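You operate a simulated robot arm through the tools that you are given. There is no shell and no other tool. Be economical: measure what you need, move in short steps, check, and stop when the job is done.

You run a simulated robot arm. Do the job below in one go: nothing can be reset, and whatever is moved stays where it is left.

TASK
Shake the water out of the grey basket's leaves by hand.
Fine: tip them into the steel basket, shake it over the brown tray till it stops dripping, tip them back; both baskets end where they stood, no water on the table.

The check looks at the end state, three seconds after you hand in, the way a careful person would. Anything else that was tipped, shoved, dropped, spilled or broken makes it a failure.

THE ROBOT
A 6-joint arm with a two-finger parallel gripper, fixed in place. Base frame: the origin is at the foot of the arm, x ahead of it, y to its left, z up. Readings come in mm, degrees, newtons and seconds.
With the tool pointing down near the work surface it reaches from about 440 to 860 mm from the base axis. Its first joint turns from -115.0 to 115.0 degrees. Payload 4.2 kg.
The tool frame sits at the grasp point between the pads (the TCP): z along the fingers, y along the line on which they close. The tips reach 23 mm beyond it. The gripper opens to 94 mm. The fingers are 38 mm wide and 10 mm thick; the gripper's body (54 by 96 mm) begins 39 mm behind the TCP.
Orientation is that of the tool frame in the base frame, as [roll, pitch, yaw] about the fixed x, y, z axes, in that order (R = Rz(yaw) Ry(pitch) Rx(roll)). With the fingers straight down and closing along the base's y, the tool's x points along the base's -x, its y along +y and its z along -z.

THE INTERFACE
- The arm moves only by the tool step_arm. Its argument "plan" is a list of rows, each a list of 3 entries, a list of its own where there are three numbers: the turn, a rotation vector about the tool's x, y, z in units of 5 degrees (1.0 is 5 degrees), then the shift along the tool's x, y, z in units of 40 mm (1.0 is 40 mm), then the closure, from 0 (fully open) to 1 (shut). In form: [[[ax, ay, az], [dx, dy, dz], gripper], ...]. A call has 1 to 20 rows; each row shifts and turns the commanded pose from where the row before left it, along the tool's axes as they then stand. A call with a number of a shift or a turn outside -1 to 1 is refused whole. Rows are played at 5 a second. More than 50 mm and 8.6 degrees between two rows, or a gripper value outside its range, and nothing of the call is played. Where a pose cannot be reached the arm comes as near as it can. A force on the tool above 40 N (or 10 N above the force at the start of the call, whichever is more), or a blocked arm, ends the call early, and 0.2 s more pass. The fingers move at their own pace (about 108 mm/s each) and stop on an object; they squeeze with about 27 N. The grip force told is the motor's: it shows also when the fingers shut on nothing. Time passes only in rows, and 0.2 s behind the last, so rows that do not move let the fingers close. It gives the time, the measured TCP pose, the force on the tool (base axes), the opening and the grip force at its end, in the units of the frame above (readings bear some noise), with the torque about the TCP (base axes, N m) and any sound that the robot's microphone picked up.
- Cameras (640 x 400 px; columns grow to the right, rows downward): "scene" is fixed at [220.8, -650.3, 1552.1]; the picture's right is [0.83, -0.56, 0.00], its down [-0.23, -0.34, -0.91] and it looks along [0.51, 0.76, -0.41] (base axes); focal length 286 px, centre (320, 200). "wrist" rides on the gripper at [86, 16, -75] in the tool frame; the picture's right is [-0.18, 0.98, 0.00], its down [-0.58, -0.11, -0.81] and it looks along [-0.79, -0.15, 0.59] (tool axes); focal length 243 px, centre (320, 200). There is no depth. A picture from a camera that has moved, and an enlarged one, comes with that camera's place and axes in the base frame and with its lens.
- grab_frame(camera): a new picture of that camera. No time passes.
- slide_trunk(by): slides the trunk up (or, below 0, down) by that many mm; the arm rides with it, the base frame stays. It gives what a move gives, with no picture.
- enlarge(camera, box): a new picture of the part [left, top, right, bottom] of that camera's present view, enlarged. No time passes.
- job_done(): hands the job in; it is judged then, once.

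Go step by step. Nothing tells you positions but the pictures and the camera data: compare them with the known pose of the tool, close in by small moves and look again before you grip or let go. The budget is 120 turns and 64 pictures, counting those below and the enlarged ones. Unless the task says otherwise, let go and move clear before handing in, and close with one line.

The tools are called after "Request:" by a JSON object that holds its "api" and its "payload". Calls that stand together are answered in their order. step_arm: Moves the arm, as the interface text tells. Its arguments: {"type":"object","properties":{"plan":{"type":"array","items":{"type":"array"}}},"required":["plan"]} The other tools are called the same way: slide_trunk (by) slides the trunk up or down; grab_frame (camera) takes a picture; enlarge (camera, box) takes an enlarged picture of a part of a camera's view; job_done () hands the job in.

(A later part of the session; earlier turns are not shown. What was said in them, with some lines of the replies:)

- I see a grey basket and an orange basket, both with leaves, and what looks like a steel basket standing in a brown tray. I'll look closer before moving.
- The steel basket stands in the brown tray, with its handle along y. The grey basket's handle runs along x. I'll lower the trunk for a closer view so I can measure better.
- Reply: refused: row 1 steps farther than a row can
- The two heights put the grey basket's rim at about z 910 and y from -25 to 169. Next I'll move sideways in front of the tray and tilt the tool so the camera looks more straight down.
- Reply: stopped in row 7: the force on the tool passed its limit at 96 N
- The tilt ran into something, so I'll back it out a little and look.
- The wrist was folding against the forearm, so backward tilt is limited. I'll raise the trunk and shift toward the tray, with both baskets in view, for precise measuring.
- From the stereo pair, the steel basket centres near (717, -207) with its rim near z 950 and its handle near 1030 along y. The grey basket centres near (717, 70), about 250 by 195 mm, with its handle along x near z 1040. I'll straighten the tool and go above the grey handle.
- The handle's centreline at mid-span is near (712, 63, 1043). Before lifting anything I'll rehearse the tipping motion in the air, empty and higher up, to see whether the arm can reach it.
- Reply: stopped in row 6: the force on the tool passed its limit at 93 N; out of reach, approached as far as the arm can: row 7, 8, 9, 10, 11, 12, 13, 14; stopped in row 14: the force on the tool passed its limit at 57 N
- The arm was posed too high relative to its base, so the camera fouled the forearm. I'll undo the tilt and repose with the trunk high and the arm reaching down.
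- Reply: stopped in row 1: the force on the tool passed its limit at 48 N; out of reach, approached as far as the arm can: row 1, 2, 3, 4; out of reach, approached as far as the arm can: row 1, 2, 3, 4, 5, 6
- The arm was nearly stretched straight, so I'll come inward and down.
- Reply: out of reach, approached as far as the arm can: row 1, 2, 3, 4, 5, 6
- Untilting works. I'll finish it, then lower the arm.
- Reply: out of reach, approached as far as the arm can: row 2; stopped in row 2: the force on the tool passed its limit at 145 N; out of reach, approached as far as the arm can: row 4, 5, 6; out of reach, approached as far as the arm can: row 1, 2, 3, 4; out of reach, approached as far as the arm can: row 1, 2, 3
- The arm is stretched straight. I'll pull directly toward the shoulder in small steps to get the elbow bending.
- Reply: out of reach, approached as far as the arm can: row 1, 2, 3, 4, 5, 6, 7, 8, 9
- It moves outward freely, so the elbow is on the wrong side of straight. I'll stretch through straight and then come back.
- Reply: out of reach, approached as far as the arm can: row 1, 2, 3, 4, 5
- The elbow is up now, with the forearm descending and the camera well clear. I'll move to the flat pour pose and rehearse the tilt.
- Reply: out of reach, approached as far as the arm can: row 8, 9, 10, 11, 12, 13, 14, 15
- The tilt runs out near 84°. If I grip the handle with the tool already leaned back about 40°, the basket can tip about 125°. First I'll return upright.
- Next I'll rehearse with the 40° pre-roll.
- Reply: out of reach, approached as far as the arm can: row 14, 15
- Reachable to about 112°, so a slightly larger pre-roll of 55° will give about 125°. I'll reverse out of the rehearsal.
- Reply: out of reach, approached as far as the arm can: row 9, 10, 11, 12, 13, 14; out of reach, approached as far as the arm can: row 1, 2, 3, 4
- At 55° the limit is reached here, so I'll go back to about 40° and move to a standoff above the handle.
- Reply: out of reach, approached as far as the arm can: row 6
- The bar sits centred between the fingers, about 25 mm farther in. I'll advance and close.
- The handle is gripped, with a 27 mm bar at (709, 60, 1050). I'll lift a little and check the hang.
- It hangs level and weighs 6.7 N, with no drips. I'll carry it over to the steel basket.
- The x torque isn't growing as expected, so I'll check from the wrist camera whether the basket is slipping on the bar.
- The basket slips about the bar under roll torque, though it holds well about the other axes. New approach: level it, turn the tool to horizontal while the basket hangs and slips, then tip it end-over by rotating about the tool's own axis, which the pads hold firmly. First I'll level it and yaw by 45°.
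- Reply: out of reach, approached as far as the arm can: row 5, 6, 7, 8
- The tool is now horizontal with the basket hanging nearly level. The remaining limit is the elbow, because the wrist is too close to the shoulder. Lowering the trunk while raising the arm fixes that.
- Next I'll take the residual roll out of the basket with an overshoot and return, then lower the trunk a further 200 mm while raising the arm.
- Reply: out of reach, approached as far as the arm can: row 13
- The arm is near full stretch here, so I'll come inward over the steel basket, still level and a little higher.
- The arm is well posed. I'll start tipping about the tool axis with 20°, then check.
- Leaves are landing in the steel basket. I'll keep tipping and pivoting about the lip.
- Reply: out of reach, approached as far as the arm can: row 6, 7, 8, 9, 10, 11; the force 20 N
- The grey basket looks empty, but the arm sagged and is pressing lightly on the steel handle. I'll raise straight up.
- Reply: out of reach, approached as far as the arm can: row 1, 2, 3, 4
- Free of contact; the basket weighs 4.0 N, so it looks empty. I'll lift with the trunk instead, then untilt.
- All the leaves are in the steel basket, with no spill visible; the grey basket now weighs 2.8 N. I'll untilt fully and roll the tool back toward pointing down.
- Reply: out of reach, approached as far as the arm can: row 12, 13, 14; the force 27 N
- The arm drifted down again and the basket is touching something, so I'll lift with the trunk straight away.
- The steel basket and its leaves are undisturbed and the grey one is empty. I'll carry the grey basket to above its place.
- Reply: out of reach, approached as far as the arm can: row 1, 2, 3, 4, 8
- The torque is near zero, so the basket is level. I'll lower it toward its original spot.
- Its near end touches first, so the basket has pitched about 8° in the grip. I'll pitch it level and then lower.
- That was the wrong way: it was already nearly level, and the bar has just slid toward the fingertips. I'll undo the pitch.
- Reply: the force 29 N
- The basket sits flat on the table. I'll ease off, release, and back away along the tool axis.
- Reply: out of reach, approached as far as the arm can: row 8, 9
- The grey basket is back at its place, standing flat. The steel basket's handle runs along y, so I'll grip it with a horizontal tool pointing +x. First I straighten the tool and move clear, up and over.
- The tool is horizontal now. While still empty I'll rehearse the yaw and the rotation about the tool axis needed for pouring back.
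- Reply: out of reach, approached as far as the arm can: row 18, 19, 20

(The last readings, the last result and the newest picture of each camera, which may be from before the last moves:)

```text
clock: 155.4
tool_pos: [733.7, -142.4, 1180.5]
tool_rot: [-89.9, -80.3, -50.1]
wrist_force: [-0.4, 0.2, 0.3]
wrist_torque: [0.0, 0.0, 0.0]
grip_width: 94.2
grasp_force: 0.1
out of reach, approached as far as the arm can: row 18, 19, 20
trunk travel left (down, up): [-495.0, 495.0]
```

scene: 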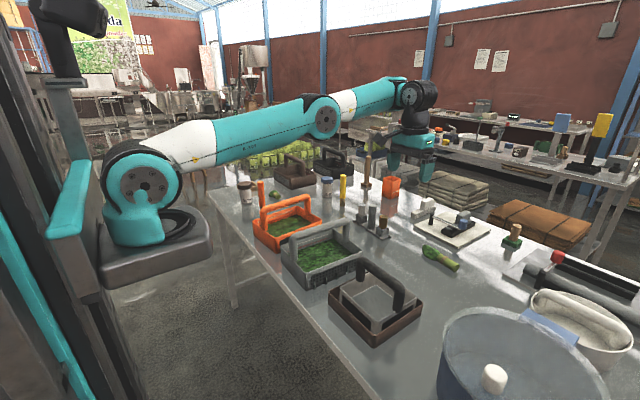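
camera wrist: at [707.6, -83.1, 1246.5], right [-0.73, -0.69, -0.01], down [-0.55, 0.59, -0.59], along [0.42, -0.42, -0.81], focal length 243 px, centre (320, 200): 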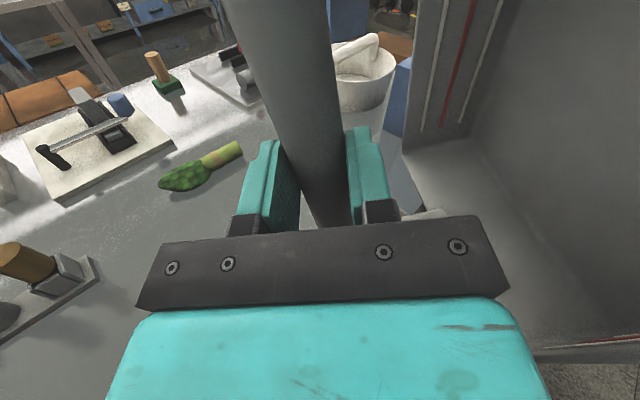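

Tilting to 85° is reachable, and the leaves already poured at 60°, so that suffices. I'll rotate back, unyaw and position for gripping the steel handle.

Request:
{"api": "step_arm", "payload": {"plan": [[[0, 0, -1], [0, 0, 0], 0], [[0, 0, -1], [0, 0, 0], 0], [[0, 0, -1], [0, 0, 0], 0], [[0, 0, -1], [0, 0, 0], 0], [[0, 0, -1], [0, 0, 0], 0], [[0, 0, -1], [0, 0, 0], 0], [[0, 0, -1], [0, 0, 0], 0], [[0, 0, -1], [0, 0, 0], 0], [[0, 0, -1], [0, 0, 0], 0], [[0, 0, -1], [0, 0, 0], 0], [[0, 0, -1], [0, 0, 0], 0], [[0, 0, -1], [0, 0, 0], 0], [[0, 0, -1], [0, 0, 0], 0], [[0, 0, -1], [0, 0, 0], 0], [[0, 0, -1], [0, 0, 0], 0], [[0, 0, -1], [0, 0, 0], 0], [[0, 0, -1], [0, 0, 0], 0], [[0, 0, -1], [0, 0, 0], 0], [[0, 0, -1], [0, 0, 0], 0], [[0, 0, -1], [0, 0, 0], 0]]}}

Request:
{"api": "step_arm", "payload": {"plan": [[[0, -1, 0], [0, 0, 0], 0], [[0, -1, 0], [0, 0, 0], 0], [[0, -1, 0], [0, 0, 0], 0], [[0, -1, 0], [0, 0, 0], 0], [[0, -1, 0], [0, 0, 0], 0], [[0, -1, 0], [0, 0, 0], 0], [[0, -1, 0], [0, 0, 0], 0], [[0, -1, 0], [0, 0, 0], 0], [[0, 0, 0], [0, 0, 0], 0]]}}

```text
clock: 159.6
tool_pos: [732.9, -142.4, 1179.2]
tool_rot: [90.1, 0.3, 129.9]
wrist_force: [-0.5, 0.5, -0.3]
wrist_torque: [0.0, -0.02, 0.01]
grip_width: 94.1
grasp_force: 0.0
trunk travel left (down, up): [-495.0, 495.0]
```

```text
clock: 161.6
tool_pos: [733.1, -142.7, 1179.0]
tool_rot: [90.0, 0.2, 89.8]
wrist_force: [-0.1, 0.3, -0.1]
wrist_torque: [0.01, 0.03, 0.01]
grip_width: 94.1
grasp_force: 0.1
trunk travel left (down, up): [-495.0, 495.0]
```

Request:
{"api": "step_arm", "payload": {"plan": [[[0, 0, 0], [0, 0.75, 0], 0], [[0, 0, 0], [0, 0.75, 0], 0], [[0, 0, 0], [-0.54, 0, -0.78], 0.3], [[0, 0, 0], [-0.54, 0, -0.78], 0.3], [[0, 0, 0], [-0.54, 0, -0.78], 0.3], [[0, 0, 0], [0, 0, 0], 0.3]]}}

Request:
{"api": "slide_trunk", "payload": {"by": -130}}

Request:
{"api": "grab_frame", "payload": {"camera": "wrist"}}

```text
clock: 163.0
tool_pos: [638.2, -205.7, 1240.9]
tool_rot: [90.0, 0.1, 89.9]
wrist_force: [-0.1, -0.1, 0.4]
wrist_torque: [-0.02, 0.02, -0.03]
grip_width: 65.6
grasp_force: 0.0
trunk travel left (down, up): [-495.0, 495.0]
```

```text
clock: 164.6
tool_pos: [639.7, -204.3, 1110.2]
tool_rot: [89.9, 0.2, 89.9]
wrist_force: [-0.7, 0.0, -0.4]
wrist_torque: [0.02, 0.0, -0.04]
grip_width: 66.0
grasp_force: 0.0
trunk travel left (down, up): [-365.0, 625.0]
```

```text
13 pictures are left
camera wrist: at [564.5, -118.7, 1126.7], right [0.0, -0.18, 0.98], down [-0.81, -0.58, -0.11], along [0.59, -0.79, -0.14], focal length 243 px, centre (320, 200)
```

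wrist: 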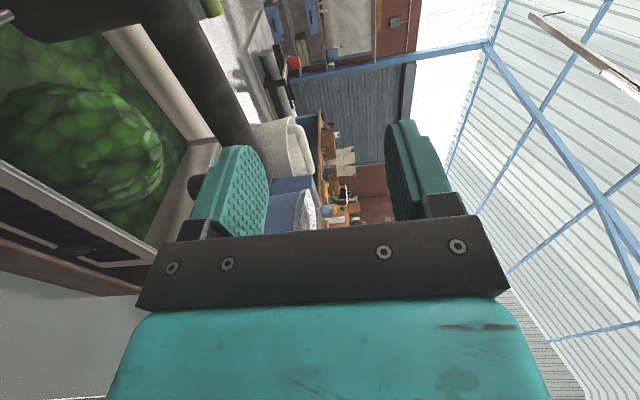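

The bar centre is at about z 1043. I'll lower the trunk to match, narrow the fingers a little, and advance to just short of it to verify.

Request:
{"api": "slide_trunk", "payload": {"by": -66}}

Request:
{"api": "step_arm", "payload": {"plan": [[[0, 0, 0], [0, 0, 0.5], 0.36], [[0, 0, 0], [0, 0, 0.5], 0.36], [[0, 0, 0], [0, 0, 0], 0.36]]}}

Request:
{"api": "grab_frame", "payload": {"camera": "wrist"}}

```text
clock: 165.6
tool_pos: [638.9, -204.9, 1045.1]
tool_rot: [89.8, 0.3, 89.9]
wrist_force: [-0.3, -1.0, -0.2]
wrist_torque: [-0.02, 0.01, -0.03]
grip_width: 65.8
grasp_force: 0.0
trunk travel left (down, up): [-299.0, 691.0]
```

```text
clock: 166.4
tool_pos: [678.2, -203.9, 1045.1]
tool_rot: [89.9, 0.3, 89.9]
wrist_force: [0.0, -0.4, 0.5]
wrist_torque: [-0.01, 0.01, -0.03]
grip_width: 60.2
grasp_force: 0.1
trunk travel left (down, up): [-299.0, 691.0]
```

```text
12 pictures are left
camera wrist: at [603.8, -118.5, 1059.5], right [0.0, -0.18, 0.98], down [-0.81, -0.58, -0.11], along [0.59, -0.79, -0.14], focal length 243 px, centre (320, 200)
```

wrist: 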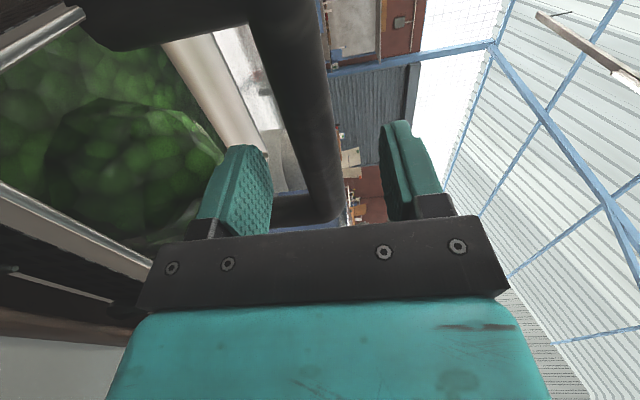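

The bar is between the fingers, 47 mm ahead and slightly low. I'll advance and close.

Request:
{"api": "step_arm", "payload": {"plan": [[[0, 0, 0], [0, -0.12, 0.4], 0.36], [[0, 0, 0], [0, 0, 0.68], 0.36], [[0, 0, 0], [0, 0, 0], 0.6], [[0, 0, 0], [0, 0, 0], 1], [[0, 0, 0], [0, 0, 0], 1], [[0, 0, 0], [0, 0, 0], 1]]}}

Request:
{"api": "grab_frame", "payload": {"camera": "wrist"}}

```text
clock: 167.8
tool_pos: [721.3, -204.6, 1037.9]
tool_rot: [90.1, 0.2, 89.9]
wrist_force: [0.5, -0.3, 0.9]
wrist_torque: [0.1, 0.02, -0.02]
grip_width: 27.4
grasp_force: 26.7
trunk travel left (down, up): [-299.0, 691.0]
```

```text
11 pictures are left
camera wrist: at [647.7, -119.6, 1054.9], right [0.0, -0.18, 0.98], down [-0.81, -0.58, -0.11], along [0.59, -0.79, -0.14], focal length 243 px, centre (320, 200)
```

wrist: 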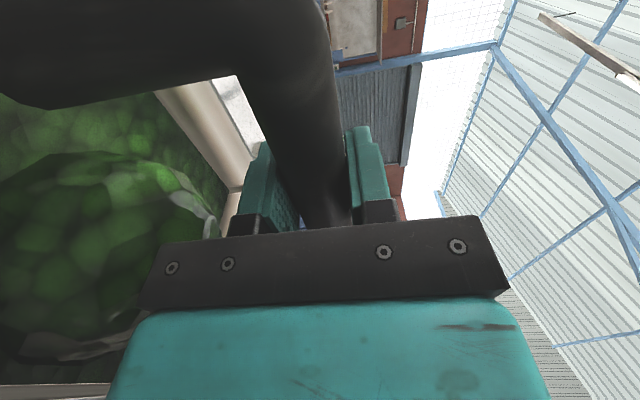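

Gripped, force normal. I'll lift with the trunk by 70 mm straight above the tray.

Request:
{"api": "slide_trunk", "payload": {"by": 70}}

Request:
{"api": "step_arm", "payload": {"plan": [[[0, 0, 0], [0, 0, 0], 1], [[0, 0, 0], [0, 0, 0], 1], [[0, 0, 0], [0, 0, 0], 1]]}}

Request:
{"api": "enlarge", "payload": {"camera": "scene", "box": [290, 190, 450, 350]}}

```text
clock: 168.9
tool_pos: [722.4, -205.5, 1108.4]
tool_rot: [89.8, 0.2, 89.9]
wrist_force: [0.1, 0.6, -7.0]
wrist_torque: [0.04, 0.0, 0.0]
grip_width: 27.5
grasp_force: 27.0
trunk travel left (down, up): [-369.0, 621.0]
```

```text
clock: 169.7
tool_pos: [722.0, -205.8, 1108.9]
tool_rot: [89.8, 0.3, 89.9]
wrist_force: [0.5, -0.2, -7.2]
wrist_torque: [0.0, 0.01, -0.03]
grip_width: 27.3
grasp_force: 27.0
trunk travel left (down, up): [-369.0, 621.0]
```

```text
2.50 times, centred on (370, 270) of scene
camera zoom: at [220.8, -650.3, 1552.1], right [0.83, -0.56, 0.0], down [-0.23, -0.34, -0.91], along [0.51, 0.76, -0.41], focal length 716 px, centre (195, 25)
```

zoom: 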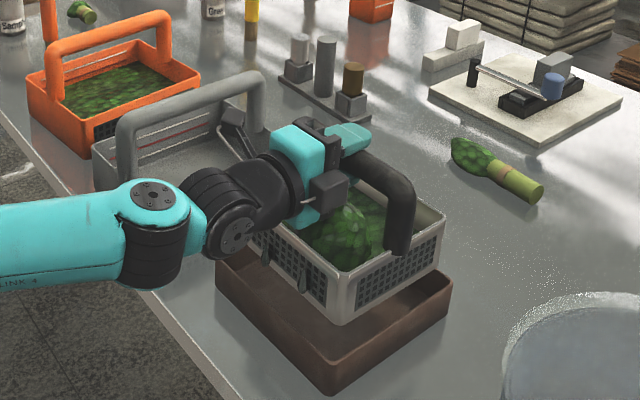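

It weighs 7.1 N. I'll shake it up and down above the tray.

Request:
{"api": "step_arm", "payload": {"plan": [[[0, 0, 0], [0, 0.8, 0], 1], [[0, 0, 0], [0, -0.8, 0], 1], [[0, 0, 0], [0, 0.8, 0], 1], [[0, 0, 0], [0, -0.8, 0], 1], [[0, 0, 0], [0, 0.8, 0], 1], [[0, 0, 0], [0, -0.8, 0], 1], [[0, 0, 0], [0, 0.8, 0], 1], [[0, 0, 0], [0, -0.8, 0], 1], [[0, 0, 0], [0, 0.8, 0], 1], [[0, 0, 0], [0, -0.8, 0], 1], [[0, 0, 0], [0, 0.8, 0], 1], [[0, 0, 0], [0, -0.8, 0], 1], [[0, 0, 0], [0, 0, 0], 1], [[0, 0, 0], [0, 0, 0], 1]]}}

Request:
{"api": "enlarge", "payload": {"camera": "scene", "box": [290, 190, 450, 350]}}

```text
clock: 172.7
tool_pos: [723.9, -206.5, 1109.2]
tool_rot: [89.9, 0.2, 89.9]
wrist_force: [-0.7, 0.3, -6.6]
wrist_torque: [0.02, -0.03, 0.02]
grip_width: 27.5
grasp_force: 26.8
trunk travel left (down, up): [-369.0, 621.0]
```

```text
2.50 times, centred on (370, 270) of scene
camera zoom: at [220.8, -650.3, 1552.1], right [0.83, -0.56, 0.0], down [-0.23, -0.34, -0.91], along [0.51, 0.76, -0.41], focal length 716 px, centre (195, 25)
```

zoom: 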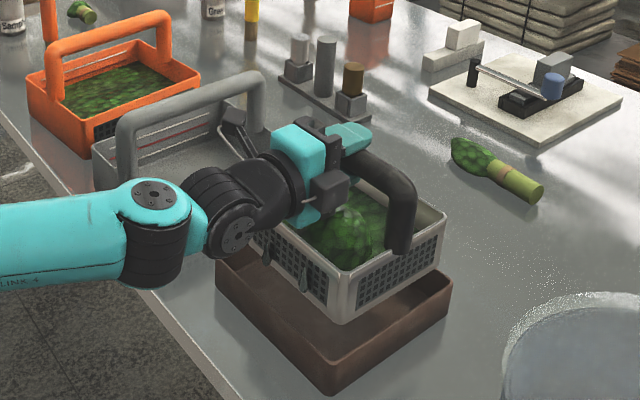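

Request:
{"api": "step_arm", "payload": {"plan": [[[0, 0, 0], [0, 1, 0], 1], [[0, 0, 0], [0, -1, 0], 1], [[0, 0, 0], [0, 1, 0], 1], [[0, 0, 0], [0, -1, 0], 1], [[0, 0, 0], [0, 1, 0], 1], [[0, 0, 0], [0, -1, 0], 1], [[0, 0, 0], [0, 1, 0], 1], [[0, 0, 0], [0, -1, 0], 1], [[0, 0, 0], [0, 1, 0], 1], [[0, 0, 0], [0, -1, 0], 1], [[0, 0, 0], [0, 1, 0], 1], [[0, 0, 0], [0, -1, 0], 1], [[0, 0, 0], [0, 1, 0], 1], [[0, 0, 0], [0, -1, 0], 1], [[0, 0, 0], [0, 1, 0], 1], [[0, 0, 0], [0, -1, 0], 1], [[0, 0, 0], [0, 1, 0], 1], [[0, 0, 0], [0, -1, 0], 1]]}}

Request:
{"api": "step_arm", "payload": {"plan": [[[0, 0, 0], [0, 0, 0], 1], [[0, 0, 0], [0, 0, 0], 1], [[0, 0, 0], [0, 0, 0], 1]]}}

Request:
{"api": "enlarge", "payload": {"camera": "scene", "box": [325, 230, 415, 320]}}

```text
clock: 176.5
tool_pos: [722.9, -206.0, 1109.2]
tool_rot: [89.9, 0.3, 90.0]
wrist_force: [0.9, -0.6, -4.1]
wrist_torque: [0.05, 0.0, 0.02]
grip_width: 27.2
grasp_force: 26.8
trunk travel left (down, up): [-369.0, 621.0]
```

```text
clock: 177.3
tool_pos: [721.9, -205.2, 1109.3]
tool_rot: [89.9, 0.2, 89.9]
wrist_force: [-0.8, -0.8, -5.2]
wrist_torque: [0.03, -0.02, 0.0]
grip_width: 27.2
grasp_force: 26.8
trunk travel left (down, up): [-369.0, 621.0]
```

```text
4.44 times, centred on (370, 275) of scene
camera zoom: at [220.8, -650.3, 1552.1], right [0.83, -0.56, 0.0], down [-0.23, -0.34, -0.91], along [0.51, 0.76, -0.41], focal length 1273 px, centre (98, -133)
```

zoom: 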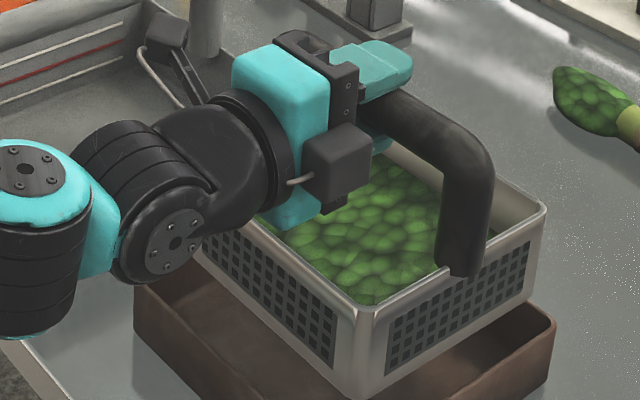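

The weight has dropped to about 5.2 N, so water is coming out. I'll shake more and watch until the weight settles.

Request:
{"api": "step_arm", "payload": {"plan": [[[0, 0, 0], [0, 1, 0], 1], [[0, 0, 0], [0, -1, 0], 1], [[0, 0, 0], [0, 1, 0], 1], [[0, 0, 0], [0, -1, 0], 1], [[0, 0, 0], [0, 1, 0], 1], [[0, 0, 0], [0, -1, 0], 1], [[0, 0, 0], [0, 1, 0], 1], [[0, 0, 0], [0, -1, 0], 1], [[0, 0, 0], [0, 1, 0], 1], [[0, 0, 0], [0, -1, 0], 1], [[0, 0, 0], [0, 1, 0], 1], [[0, 0, 0], [0, -1, 0], 1], [[0, 0, 0], [0, 1, 0], 1], [[0, 0, 0], [0, -1, 0], 1], [[0, 0, 0], [0, 1, 0], 1], [[0, 0, 0], [0, -1, 0], 1], [[0, 0, 0], [0, 1, 0], 1], [[0, 0, 0], [0, -1, 0], 1], [[0, 0, 0], [0, 0, 0], 1], [[0, 0, 0], [0, 0, 0], 1]]}}

Request:
{"api": "step_arm", "payload": {"plan": [[[0, 0, 0], [0, 0, 0], 1], [[0, 0, 0], [0, 0, 0], 1]]}}

Request:
{"api": "step_arm", "payload": {"plan": [[[0, 0, 0], [0, 1, 0], 1], [[0, 0, 0], [0, -1, 0], 1], [[0, 0, 0], [0, 1, 0], 1], [[0, 0, 0], [0, -1, 0], 1], [[0, 0, 0], [0, 1, 0], 1], [[0, 0, 0], [0, -1, 0], 1], [[0, 0, 0], [0, 1, 0], 1], [[0, 0, 0], [0, -1, 0], 1], [[0, 0, 0], [0, 1, 0], 1], [[0, 0, 0], [0, -1, 0], 1], [[0, 0, 0], [0, 1, 0], 1], [[0, 0, 0], [0, -1, 0], 1], [[0, 0, 0], [0, 1, 0], 1], [[0, 0, 0], [0, -1, 0], 1], [[0, 0, 0], [0, 1, 0], 1], [[0, 0, 0], [0, -1, 0], 1], [[0, 0, 0], [0, 1, 0], 1], [[0, 0, 0], [0, -1, 0], 1], [[0, 0, 0], [0, 0, 0], 1], [[0, 0, 0], [0, 0, 0], 1]]}}

Request:
{"api": "step_arm", "payload": {"plan": [[[0, 0, 0], [0, 0, 0], 1], [[0, 0, 0], [0, 0, 0], 1]]}}

```text
clock: 181.5
tool_pos: [722.3, -206.3, 1109.7]
tool_rot: [89.8, 0.2, 89.8]
wrist_force: [0.4, 0.3, -4.6]
wrist_torque: [0.01, 0.02, 0.04]
grip_width: 27.5
grasp_force: 27.1
trunk travel left (down, up): [-369.0, 621.0]
```

```text
clock: 182.1
tool_pos: [722.1, -205.0, 1110.1]
tool_rot: [89.8, 0.2, 89.9]
wrist_force: [-0.4, 0.7, -5.4]
wrist_torque: [0.03, -0.01, -0.05]
grip_width: 27.5
grasp_force: 27.0
trunk travel left (down, up): [-369.0, 621.0]
```

```text
clock: 186.3
tool_pos: [722.1, -205.2, 1110.4]
tool_rot: [89.9, 0.1, 89.9]
wrist_force: [-0.3, 0.8, -5.4]
wrist_torque: [0.03, 0.0, -0.01]
grip_width: 27.2
grasp_force: 26.6
trunk travel left (down, up): [-369.0, 621.0]
```

```text
clock: 186.9
tool_pos: [721.4, -205.6, 1110.7]
tool_rot: [89.9, 0.2, 90.0]
wrist_force: [-0.4, -0.1, -4.6]
wrist_torque: [0.05, 0.04, -0.01]
grip_width: 27.6
grasp_force: 27.2
trunk travel left (down, up): [-369.0, 621.0]
```

The weight is stable at about 5 N. One close look for drips.

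Request:
{"api": "enlarge", "payload": {"camera": "scene", "box": [315, 220, 435, 340]}}

```text
3.33 times, centred on (375, 280) of scene
camera zoom: at [220.8, -650.3, 1552.1], right [0.83, -0.56, 0.0], down [-0.23, -0.34, -0.91], along [0.51, 0.76, -0.41], focal length 954 px, centre (137, -67)
```

zoom: 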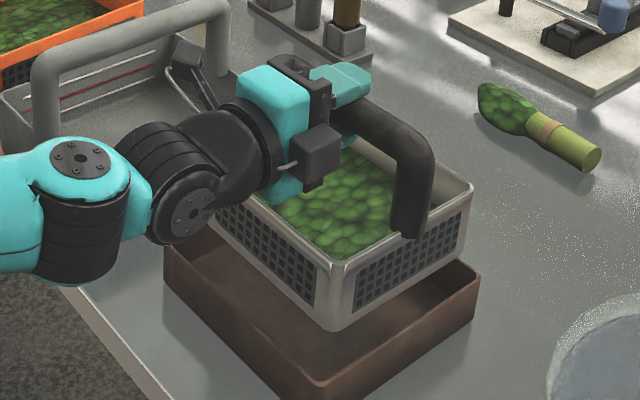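

It's dry and level, with nothing dripping. I'll lift with the trunk, yaw 40°, and carry it over the grey basket.

Request:
{"api": "slide_trunk", "payload": {"by": 155}}

Request:
{"api": "step_arm", "payload": {"plan": [[[0, 1, 0], [0, 0, 0], 1], [[0, 1, 0], [0, 0, 0], 1], [[0, 1, 0], [0, 0, 0], 1], [[0, 1, 0], [0, 0, 0], 1], [[0, 1, 0], [0, 0, 0], 1], [[0, 1, 0], [0, 0, 0], 1], [[0, 1, 0], [0, 0, 0], 1], [[0, 1, 0], [0, 0, 0], 1], [[0, 0, 0], [0.647, 0, 0.531], 1], [[0, 0, 0], [0.647, 0, 0.531], 1], [[0, 0, 0], [0.647, 0, 0.531], 1], [[0, 0, 0], [0.647, 0, 0.531], 1], [[0, 0, 0], [0.647, 0, 0.531], 1], [[0, 0, 0], [0.647, 0, 0.531], 1], [[0, 0, 0], [0.647, 0, 0.531], 1], [[0, 0, 0], [0.647, 0, 0.531], 1], [[0, 0, 0], [0, 0, 0], 1]]}}

```text
clock: 188.7
tool_pos: [722.4, -206.7, 1266.8]
tool_rot: [89.9, 0.2, 89.9]
wrist_force: [0.6, 1.1, -4.8]
wrist_torque: [0.06, -0.05, 0.0]
grip_width: 27.5
grasp_force: 27.1
trunk travel left (down, up): [-524.0, 466.0]
```

```text
clock: 192.3
tool_pos: [717.7, 61.9, 1265.4]
tool_rot: [90.1, 0.1, 129.9]
wrist_force: [0.6, 0.3, -4.7]
wrist_torque: [0.01, -0.01, -0.02]
grip_width: 27.4
grasp_force: 26.7
trunk travel left (down, up): [-524.0, 466.0]
```

Request:
{"api": "step_arm", "payload": {"plan": [[[0, 0, 1], [0, 0, 0], 1], [[0, 0, 1], [0, 0, 0], 1], [[0, 0, 1], [0, 0, 0], 1], [[0, 0, 1], [0, 0, 0], 1], [[0, 0, 1], [0, 0, 0], 1], [[0, 0, 1], [0, 0, 0], 1], [[0, 0, 1], [0, 0, 0], 1], [[0, 0, 1], [0, 0, 0], 1], [[0, 0, 1], [0, 0, 0], 1], [[0, 0, 1], [-0.192, 0.175, 0], 1], [[0, 0, 1], [-0.192, 0.175, 0], 1], [[0, 0, 1], [-0.192, 0.175, 0], 1], [[0, 0, 0], [0, 0, 0], 1], [[0, 0, 0], [0, 0, 0], 1]]}}

Request:
{"api": "enlarge", "payload": {"camera": "scene", "box": [230, 110, 450, 330]}}

```text
clock: 195.3
tool_pos: [739.0, 40.3, 1261.8]
tool_rot: [90.2, -59.8, 129.7]
wrist_force: [0.7, 0.4, -3.1]
wrist_torque: [-0.2, -0.12, -0.02]
grip_width: 27.3
grasp_force: 26.6
trunk travel left (down, up): [-524.0, 466.0]
```

```text
1.82 times, centred on (340, 220) of scene
camera zoom: at [220.8, -650.3, 1552.1], right [0.83, -0.56, 0.0], down [-0.23, -0.34, -0.91], along [0.51, 0.76, -0.41], focal length 521 px, centre (284, 164)
```

zoom: 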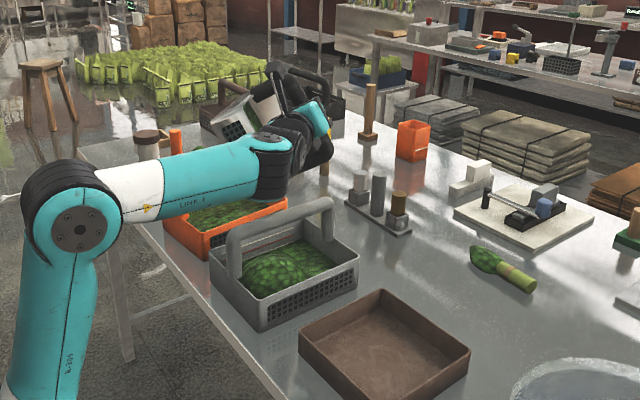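

Leaves are landing in the grey basket. I'll tip further to 80° and hold.

Request:
{"api": "step_arm", "payload": {"plan": [[[0, 0, 1], [-0.192, 0.175, 0], 1], [[0, 0, 0], [0, 0, 0], 1], [[0, 0, 1], [-0.192, 0.175, 0], 1], [[0, 0, 0], [0, 0, 0], 1], [[0, 0, 1], [-0.192, 0.175, 0], 1], [[0, 0, 0], [0, 0, 0], 1], [[0, 0, 1], [-0.192, 0.175, 0], 1], [[0, 0, 0], [0, 0, 0], 1], [[0, 0, 0], [0, 0, 0], 1], [[0, 0, 0], [0, 0, 0], 1], [[0, 0, 0], [0, 0, 0], 1]]}}

Request:
{"api": "grab_frame", "payload": {"camera": "wrist"}}

```text
clock: 197.7
tool_pos: [763.9, 9.3, 1243.9]
tool_rot: [90.5, -79.8, 129.5]
wrist_force: [-0.1, 0.1, -3.7]
wrist_torque: [-0.13, -0.12, 0.03]
grip_width: 27.2
grasp_force: 26.7
trunk travel left (down, up): [-524.0, 466.0]
```

```text
5 pictures are left
camera wrist: at [706.7, -38.9, 1331.5], right [0.64, -0.77, -0.01], down [-0.62, -0.51, -0.59], along [0.45, 0.38, -0.81], focal length 243 px, centre (320, 200)
```

wrist: 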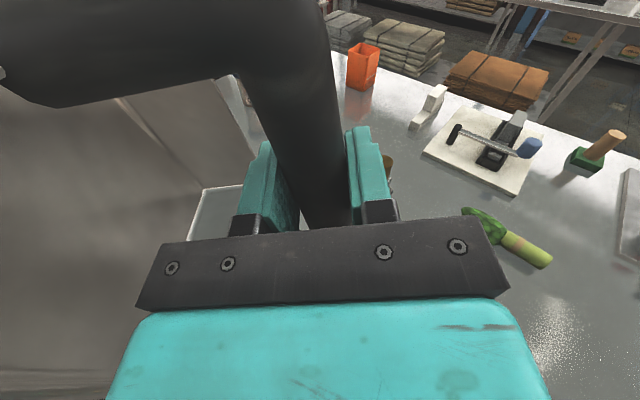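

The steel interior looks empty. I'll untilt it.

Request:
{"api": "step_arm", "payload": {"plan": [[[0, 0, -1], [0.192, -0.175, 0], 1], [[0, 0, -1], [0.192, -0.175, 0], 1], [[0, 0, -1], [0.192, -0.175, 0], 1], [[0, 0, -1], [0.192, -0.175, 0], 1], [[0, 0, -1], [0.192, -0.175, 0], 1], [[0, 0, -1], [0.192, -0.175, 0], 1], [[0, 0, -1], [0.192, -0.175, 0], 1], [[0, 0, -1], [0, 0, 0], 1], [[0, 0, -1], [0, 0, 0], 1], [[0, 0, -1], [0, 0, 0], 1], [[0, 0, -1], [0, 0, 0], 1], [[0, 0, -1], [0, 0, 0], 1], [[0, 0, -1], [0, 0, 0], 1], [[0, 0, -1], [0, 0, 0], 1], [[0, 0, -1], [0, 0, 0], 1], [[0, 0, -1], [0, 0, 0], 1], [[0, 0, 0], [0, 0, 0], 1]]}}

```text
clock: 201.3
tool_pos: [720.2, 61.8, 1270.7]
tool_rot: [90.1, 0.4, 129.9]
wrist_force: [0.3, 0.2, -2.9]
wrist_torque: [0.0, 0.05, 0.0]
grip_width: 27.5
grasp_force: 26.9
trunk travel left (down, up): [-524.0, 466.0]
```

Request:
{"api": "step_arm", "payload": {"plan": [[[0, 0, 0], [-0.643, 0, -0.531], 1], [[0, 0, 0], [-0.643, 0, -0.531], 1], [[0, 0, 0], [-0.643, 0, -0.531], 1], [[0, 0, 0], [-0.643, 0, -0.531], 1], [[0, 0, 0], [-0.643, 0, -0.531], 1], [[0, 0, 0], [-0.643, 0, -0.531], 1], [[0, 0, 0], [-0.643, 0, -0.531], 1], [[0, 0, 0], [-0.643, 0, -0.531], 1], [[0, -1, 0], [0, 0, 0], 1], [[0, -1, 0], [0, 0, 0], 1], [[0, -1, 0], [0, 0, 0], 1], [[0, -1, 0], [0, 0, 0], 1], [[0, -1, 0], [0, 0, 0], 1], [[0, -1, 0], [0, 0, 0], 1], [[0, -1, 0], [0, 0, 0], 1], [[0, -1, 0], [0, 0, 0], 1], [[0, 0, 0], [0, 0, 0], 1]]}}

```text
clock: 204.9
tool_pos: [720.9, -205.5, 1271.3]
tool_rot: [89.9, 0.2, 89.9]
wrist_force: [0.0, 0.5, -2.9]
wrist_torque: [0.06, -0.03, -0.01]
grip_width: 27.3
grasp_force: 26.8
trunk travel left (down, up): [-524.0, 466.0]
```

Back over the tray. I'll lower with the trunk most of the way and check alignment.

Request:
{"api": "slide_trunk", "payload": {"by": -175}}

Request:
{"api": "enlarge", "payload": {"camera": "scene", "box": [230, 170, 450, 350]}}

```text
clock: 206.8
tool_pos: [720.3, -205.4, 1097.0]
tool_rot: [90.0, 0.2, 90.0]
wrist_force: [0.2, -0.1, -3.3]
wrist_torque: [0.05, -0.02, -0.01]
grip_width: 27.3
grasp_force: 27.2
trunk travel left (down, up): [-349.0, 641.0]
```

```text
2.22 times, centred on (340, 260) of scene
camera zoom: at [220.8, -650.3, 1552.1], right [0.83, -0.56, 0.0], down [-0.23, -0.34, -0.91], along [0.51, 0.76, -0.41], focal length 636 px, centre (276, 67)
```

zoom: 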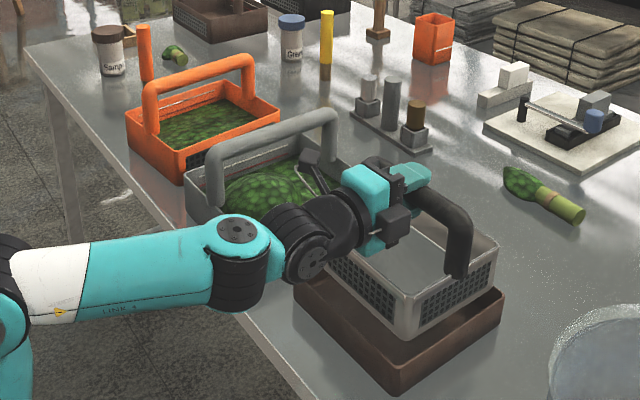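

Request:
{"api": "slide_trunk", "payload": {"by": -52}}

Request:
{"api": "step_arm", "payload": {"plan": [[[0, 0, 0], [0.02, -0.1, 0], 1], [[0, 0, 0], [0, -0.07, 0], 1], [[0, 0, 0], [0, 0, 0], 1]]}}

```text
clock: 207.8
tool_pos: [720.8, -205.2, 1045.1]
tool_rot: [89.8, 0.2, 89.9]
wrist_force: [0.2, -1.1, -3.0]
wrist_torque: [0.02, 0.01, -0.01]
grip_width: 27.3
grasp_force: 27.4
trunk travel left (down, up): [-297.0, 693.0]
```

```text
clock: 208.6
tool_pos: [721.0, -205.4, 1038.5]
tool_rot: [89.8, 0.4, 89.9]
wrist_force: [2.0, -1.6, 3.2]
wrist_torque: [0.28, 0.01, -0.06]
grip_width: 27.3
grasp_force: 26.9
trunk travel left (down, up): [-297.0, 693.0]
```

Seated in the tray at the original height. I'll release and withdraw.

Request:
{"api": "step_arm", "payload": {"plan": [[[0, 0, 0], [0, 0, 0], 0.6], [[0, 0, 0], [0, 0, 0], 0.36], [[0, 0, 0], [0, 0, 0], 0.36], [[0, 0, 0], [0, 0, -0.4], 0.36], [[0, 0, 0], [0, 0, -0.8], 0.36], [[0, 0, 0], [0, 0, -0.8], 0.36], [[0, 0, 0], [0, 0, 0], 0.36]]}}

Request:
{"api": "slide_trunk", "payload": {"by": 200}}

Request:
{"api": "enlarge", "payload": {"camera": "scene", "box": [230, 170, 450, 350]}}

```text
clock: 210.2
tool_pos: [643.0, -204.2, 1038.3]
tool_rot: [89.8, 0.2, 89.9]
wrist_force: [0.7, 0.0, -0.3]
wrist_torque: [-0.01, 0.01, 0.01]
grip_width: 60.3
grasp_force: 0.0
trunk travel left (down, up): [-297.0, 693.0]
```

```text
clock: 212.3
tool_pos: [643.0, -205.0, 1238.5]
tool_rot: [89.9, 0.2, 89.9]
wrist_force: [0.6, 1.0, -0.2]
wrist_torque: [-0.01, 0.01, 0.04]
grip_width: 60.4
grasp_force: 0.1
trunk travel left (down, up): [-497.0, 493.0]
```

```text
2.22 times, centred on (340, 260) of scene
camera zoom: at [220.8, -650.3, 1552.1], right [0.83, -0.56, 0.0], down [-0.23, -0.34, -0.91], along [0.51, 0.76, -0.41], focal length 636 px, centre (276, 67)
```

zoom: 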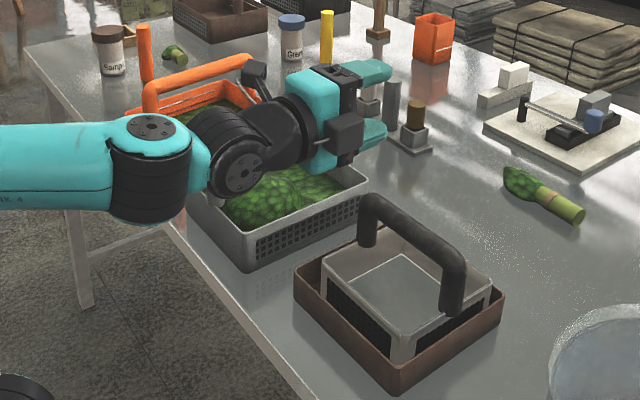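

The steel basket is empty and back exactly in the tray. I'll move higher for a last look at the grey one.

Request:
{"api": "slide_trunk", "payload": {"by": 250}}

Request:
{"api": "enlarge", "payload": {"camera": "scene", "box": [230, 170, 450, 350]}}

```text
clock: 214.9
tool_pos: [641.9, -203.8, 1489.1]
tool_rot: [89.9, 0.2, 90.0]
wrist_force: [0.0, -0.6, 0.3]
wrist_torque: [-0.02, -0.01, 0.01]
grip_width: 60.2
grasp_force: 0.1
trunk travel left (down, up): [-747.0, 243.0]
```

```text
2.22 times, centred on (340, 260) of scene
camera zoom: at [220.8, -650.3, 1552.1], right [0.83, -0.56, 0.0], down [-0.23, -0.34, -0.91], along [0.51, 0.76, -0.41], focal length 636 px, centre (276, 67)
```

zoom: 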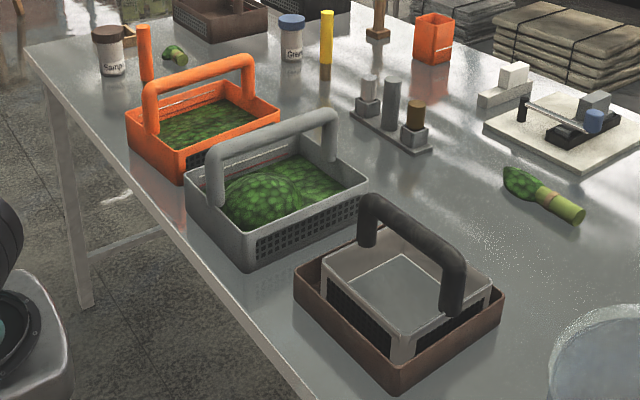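

The leaves are back in the grey basket with no drips showing, both baskets stand in place, the table is dry, and the arm is clear. I'm handing in.

Request:
{"api": "job_done", "payload": {}}

```text
The job is handed in.
```

The grey basket's leaves were shaken in the steel basket over the brown tray until no drips showed, then tipped back. The steel basket is back where it stood, the grey one is within about 10 mm of its original spot, and no water shows on the table.
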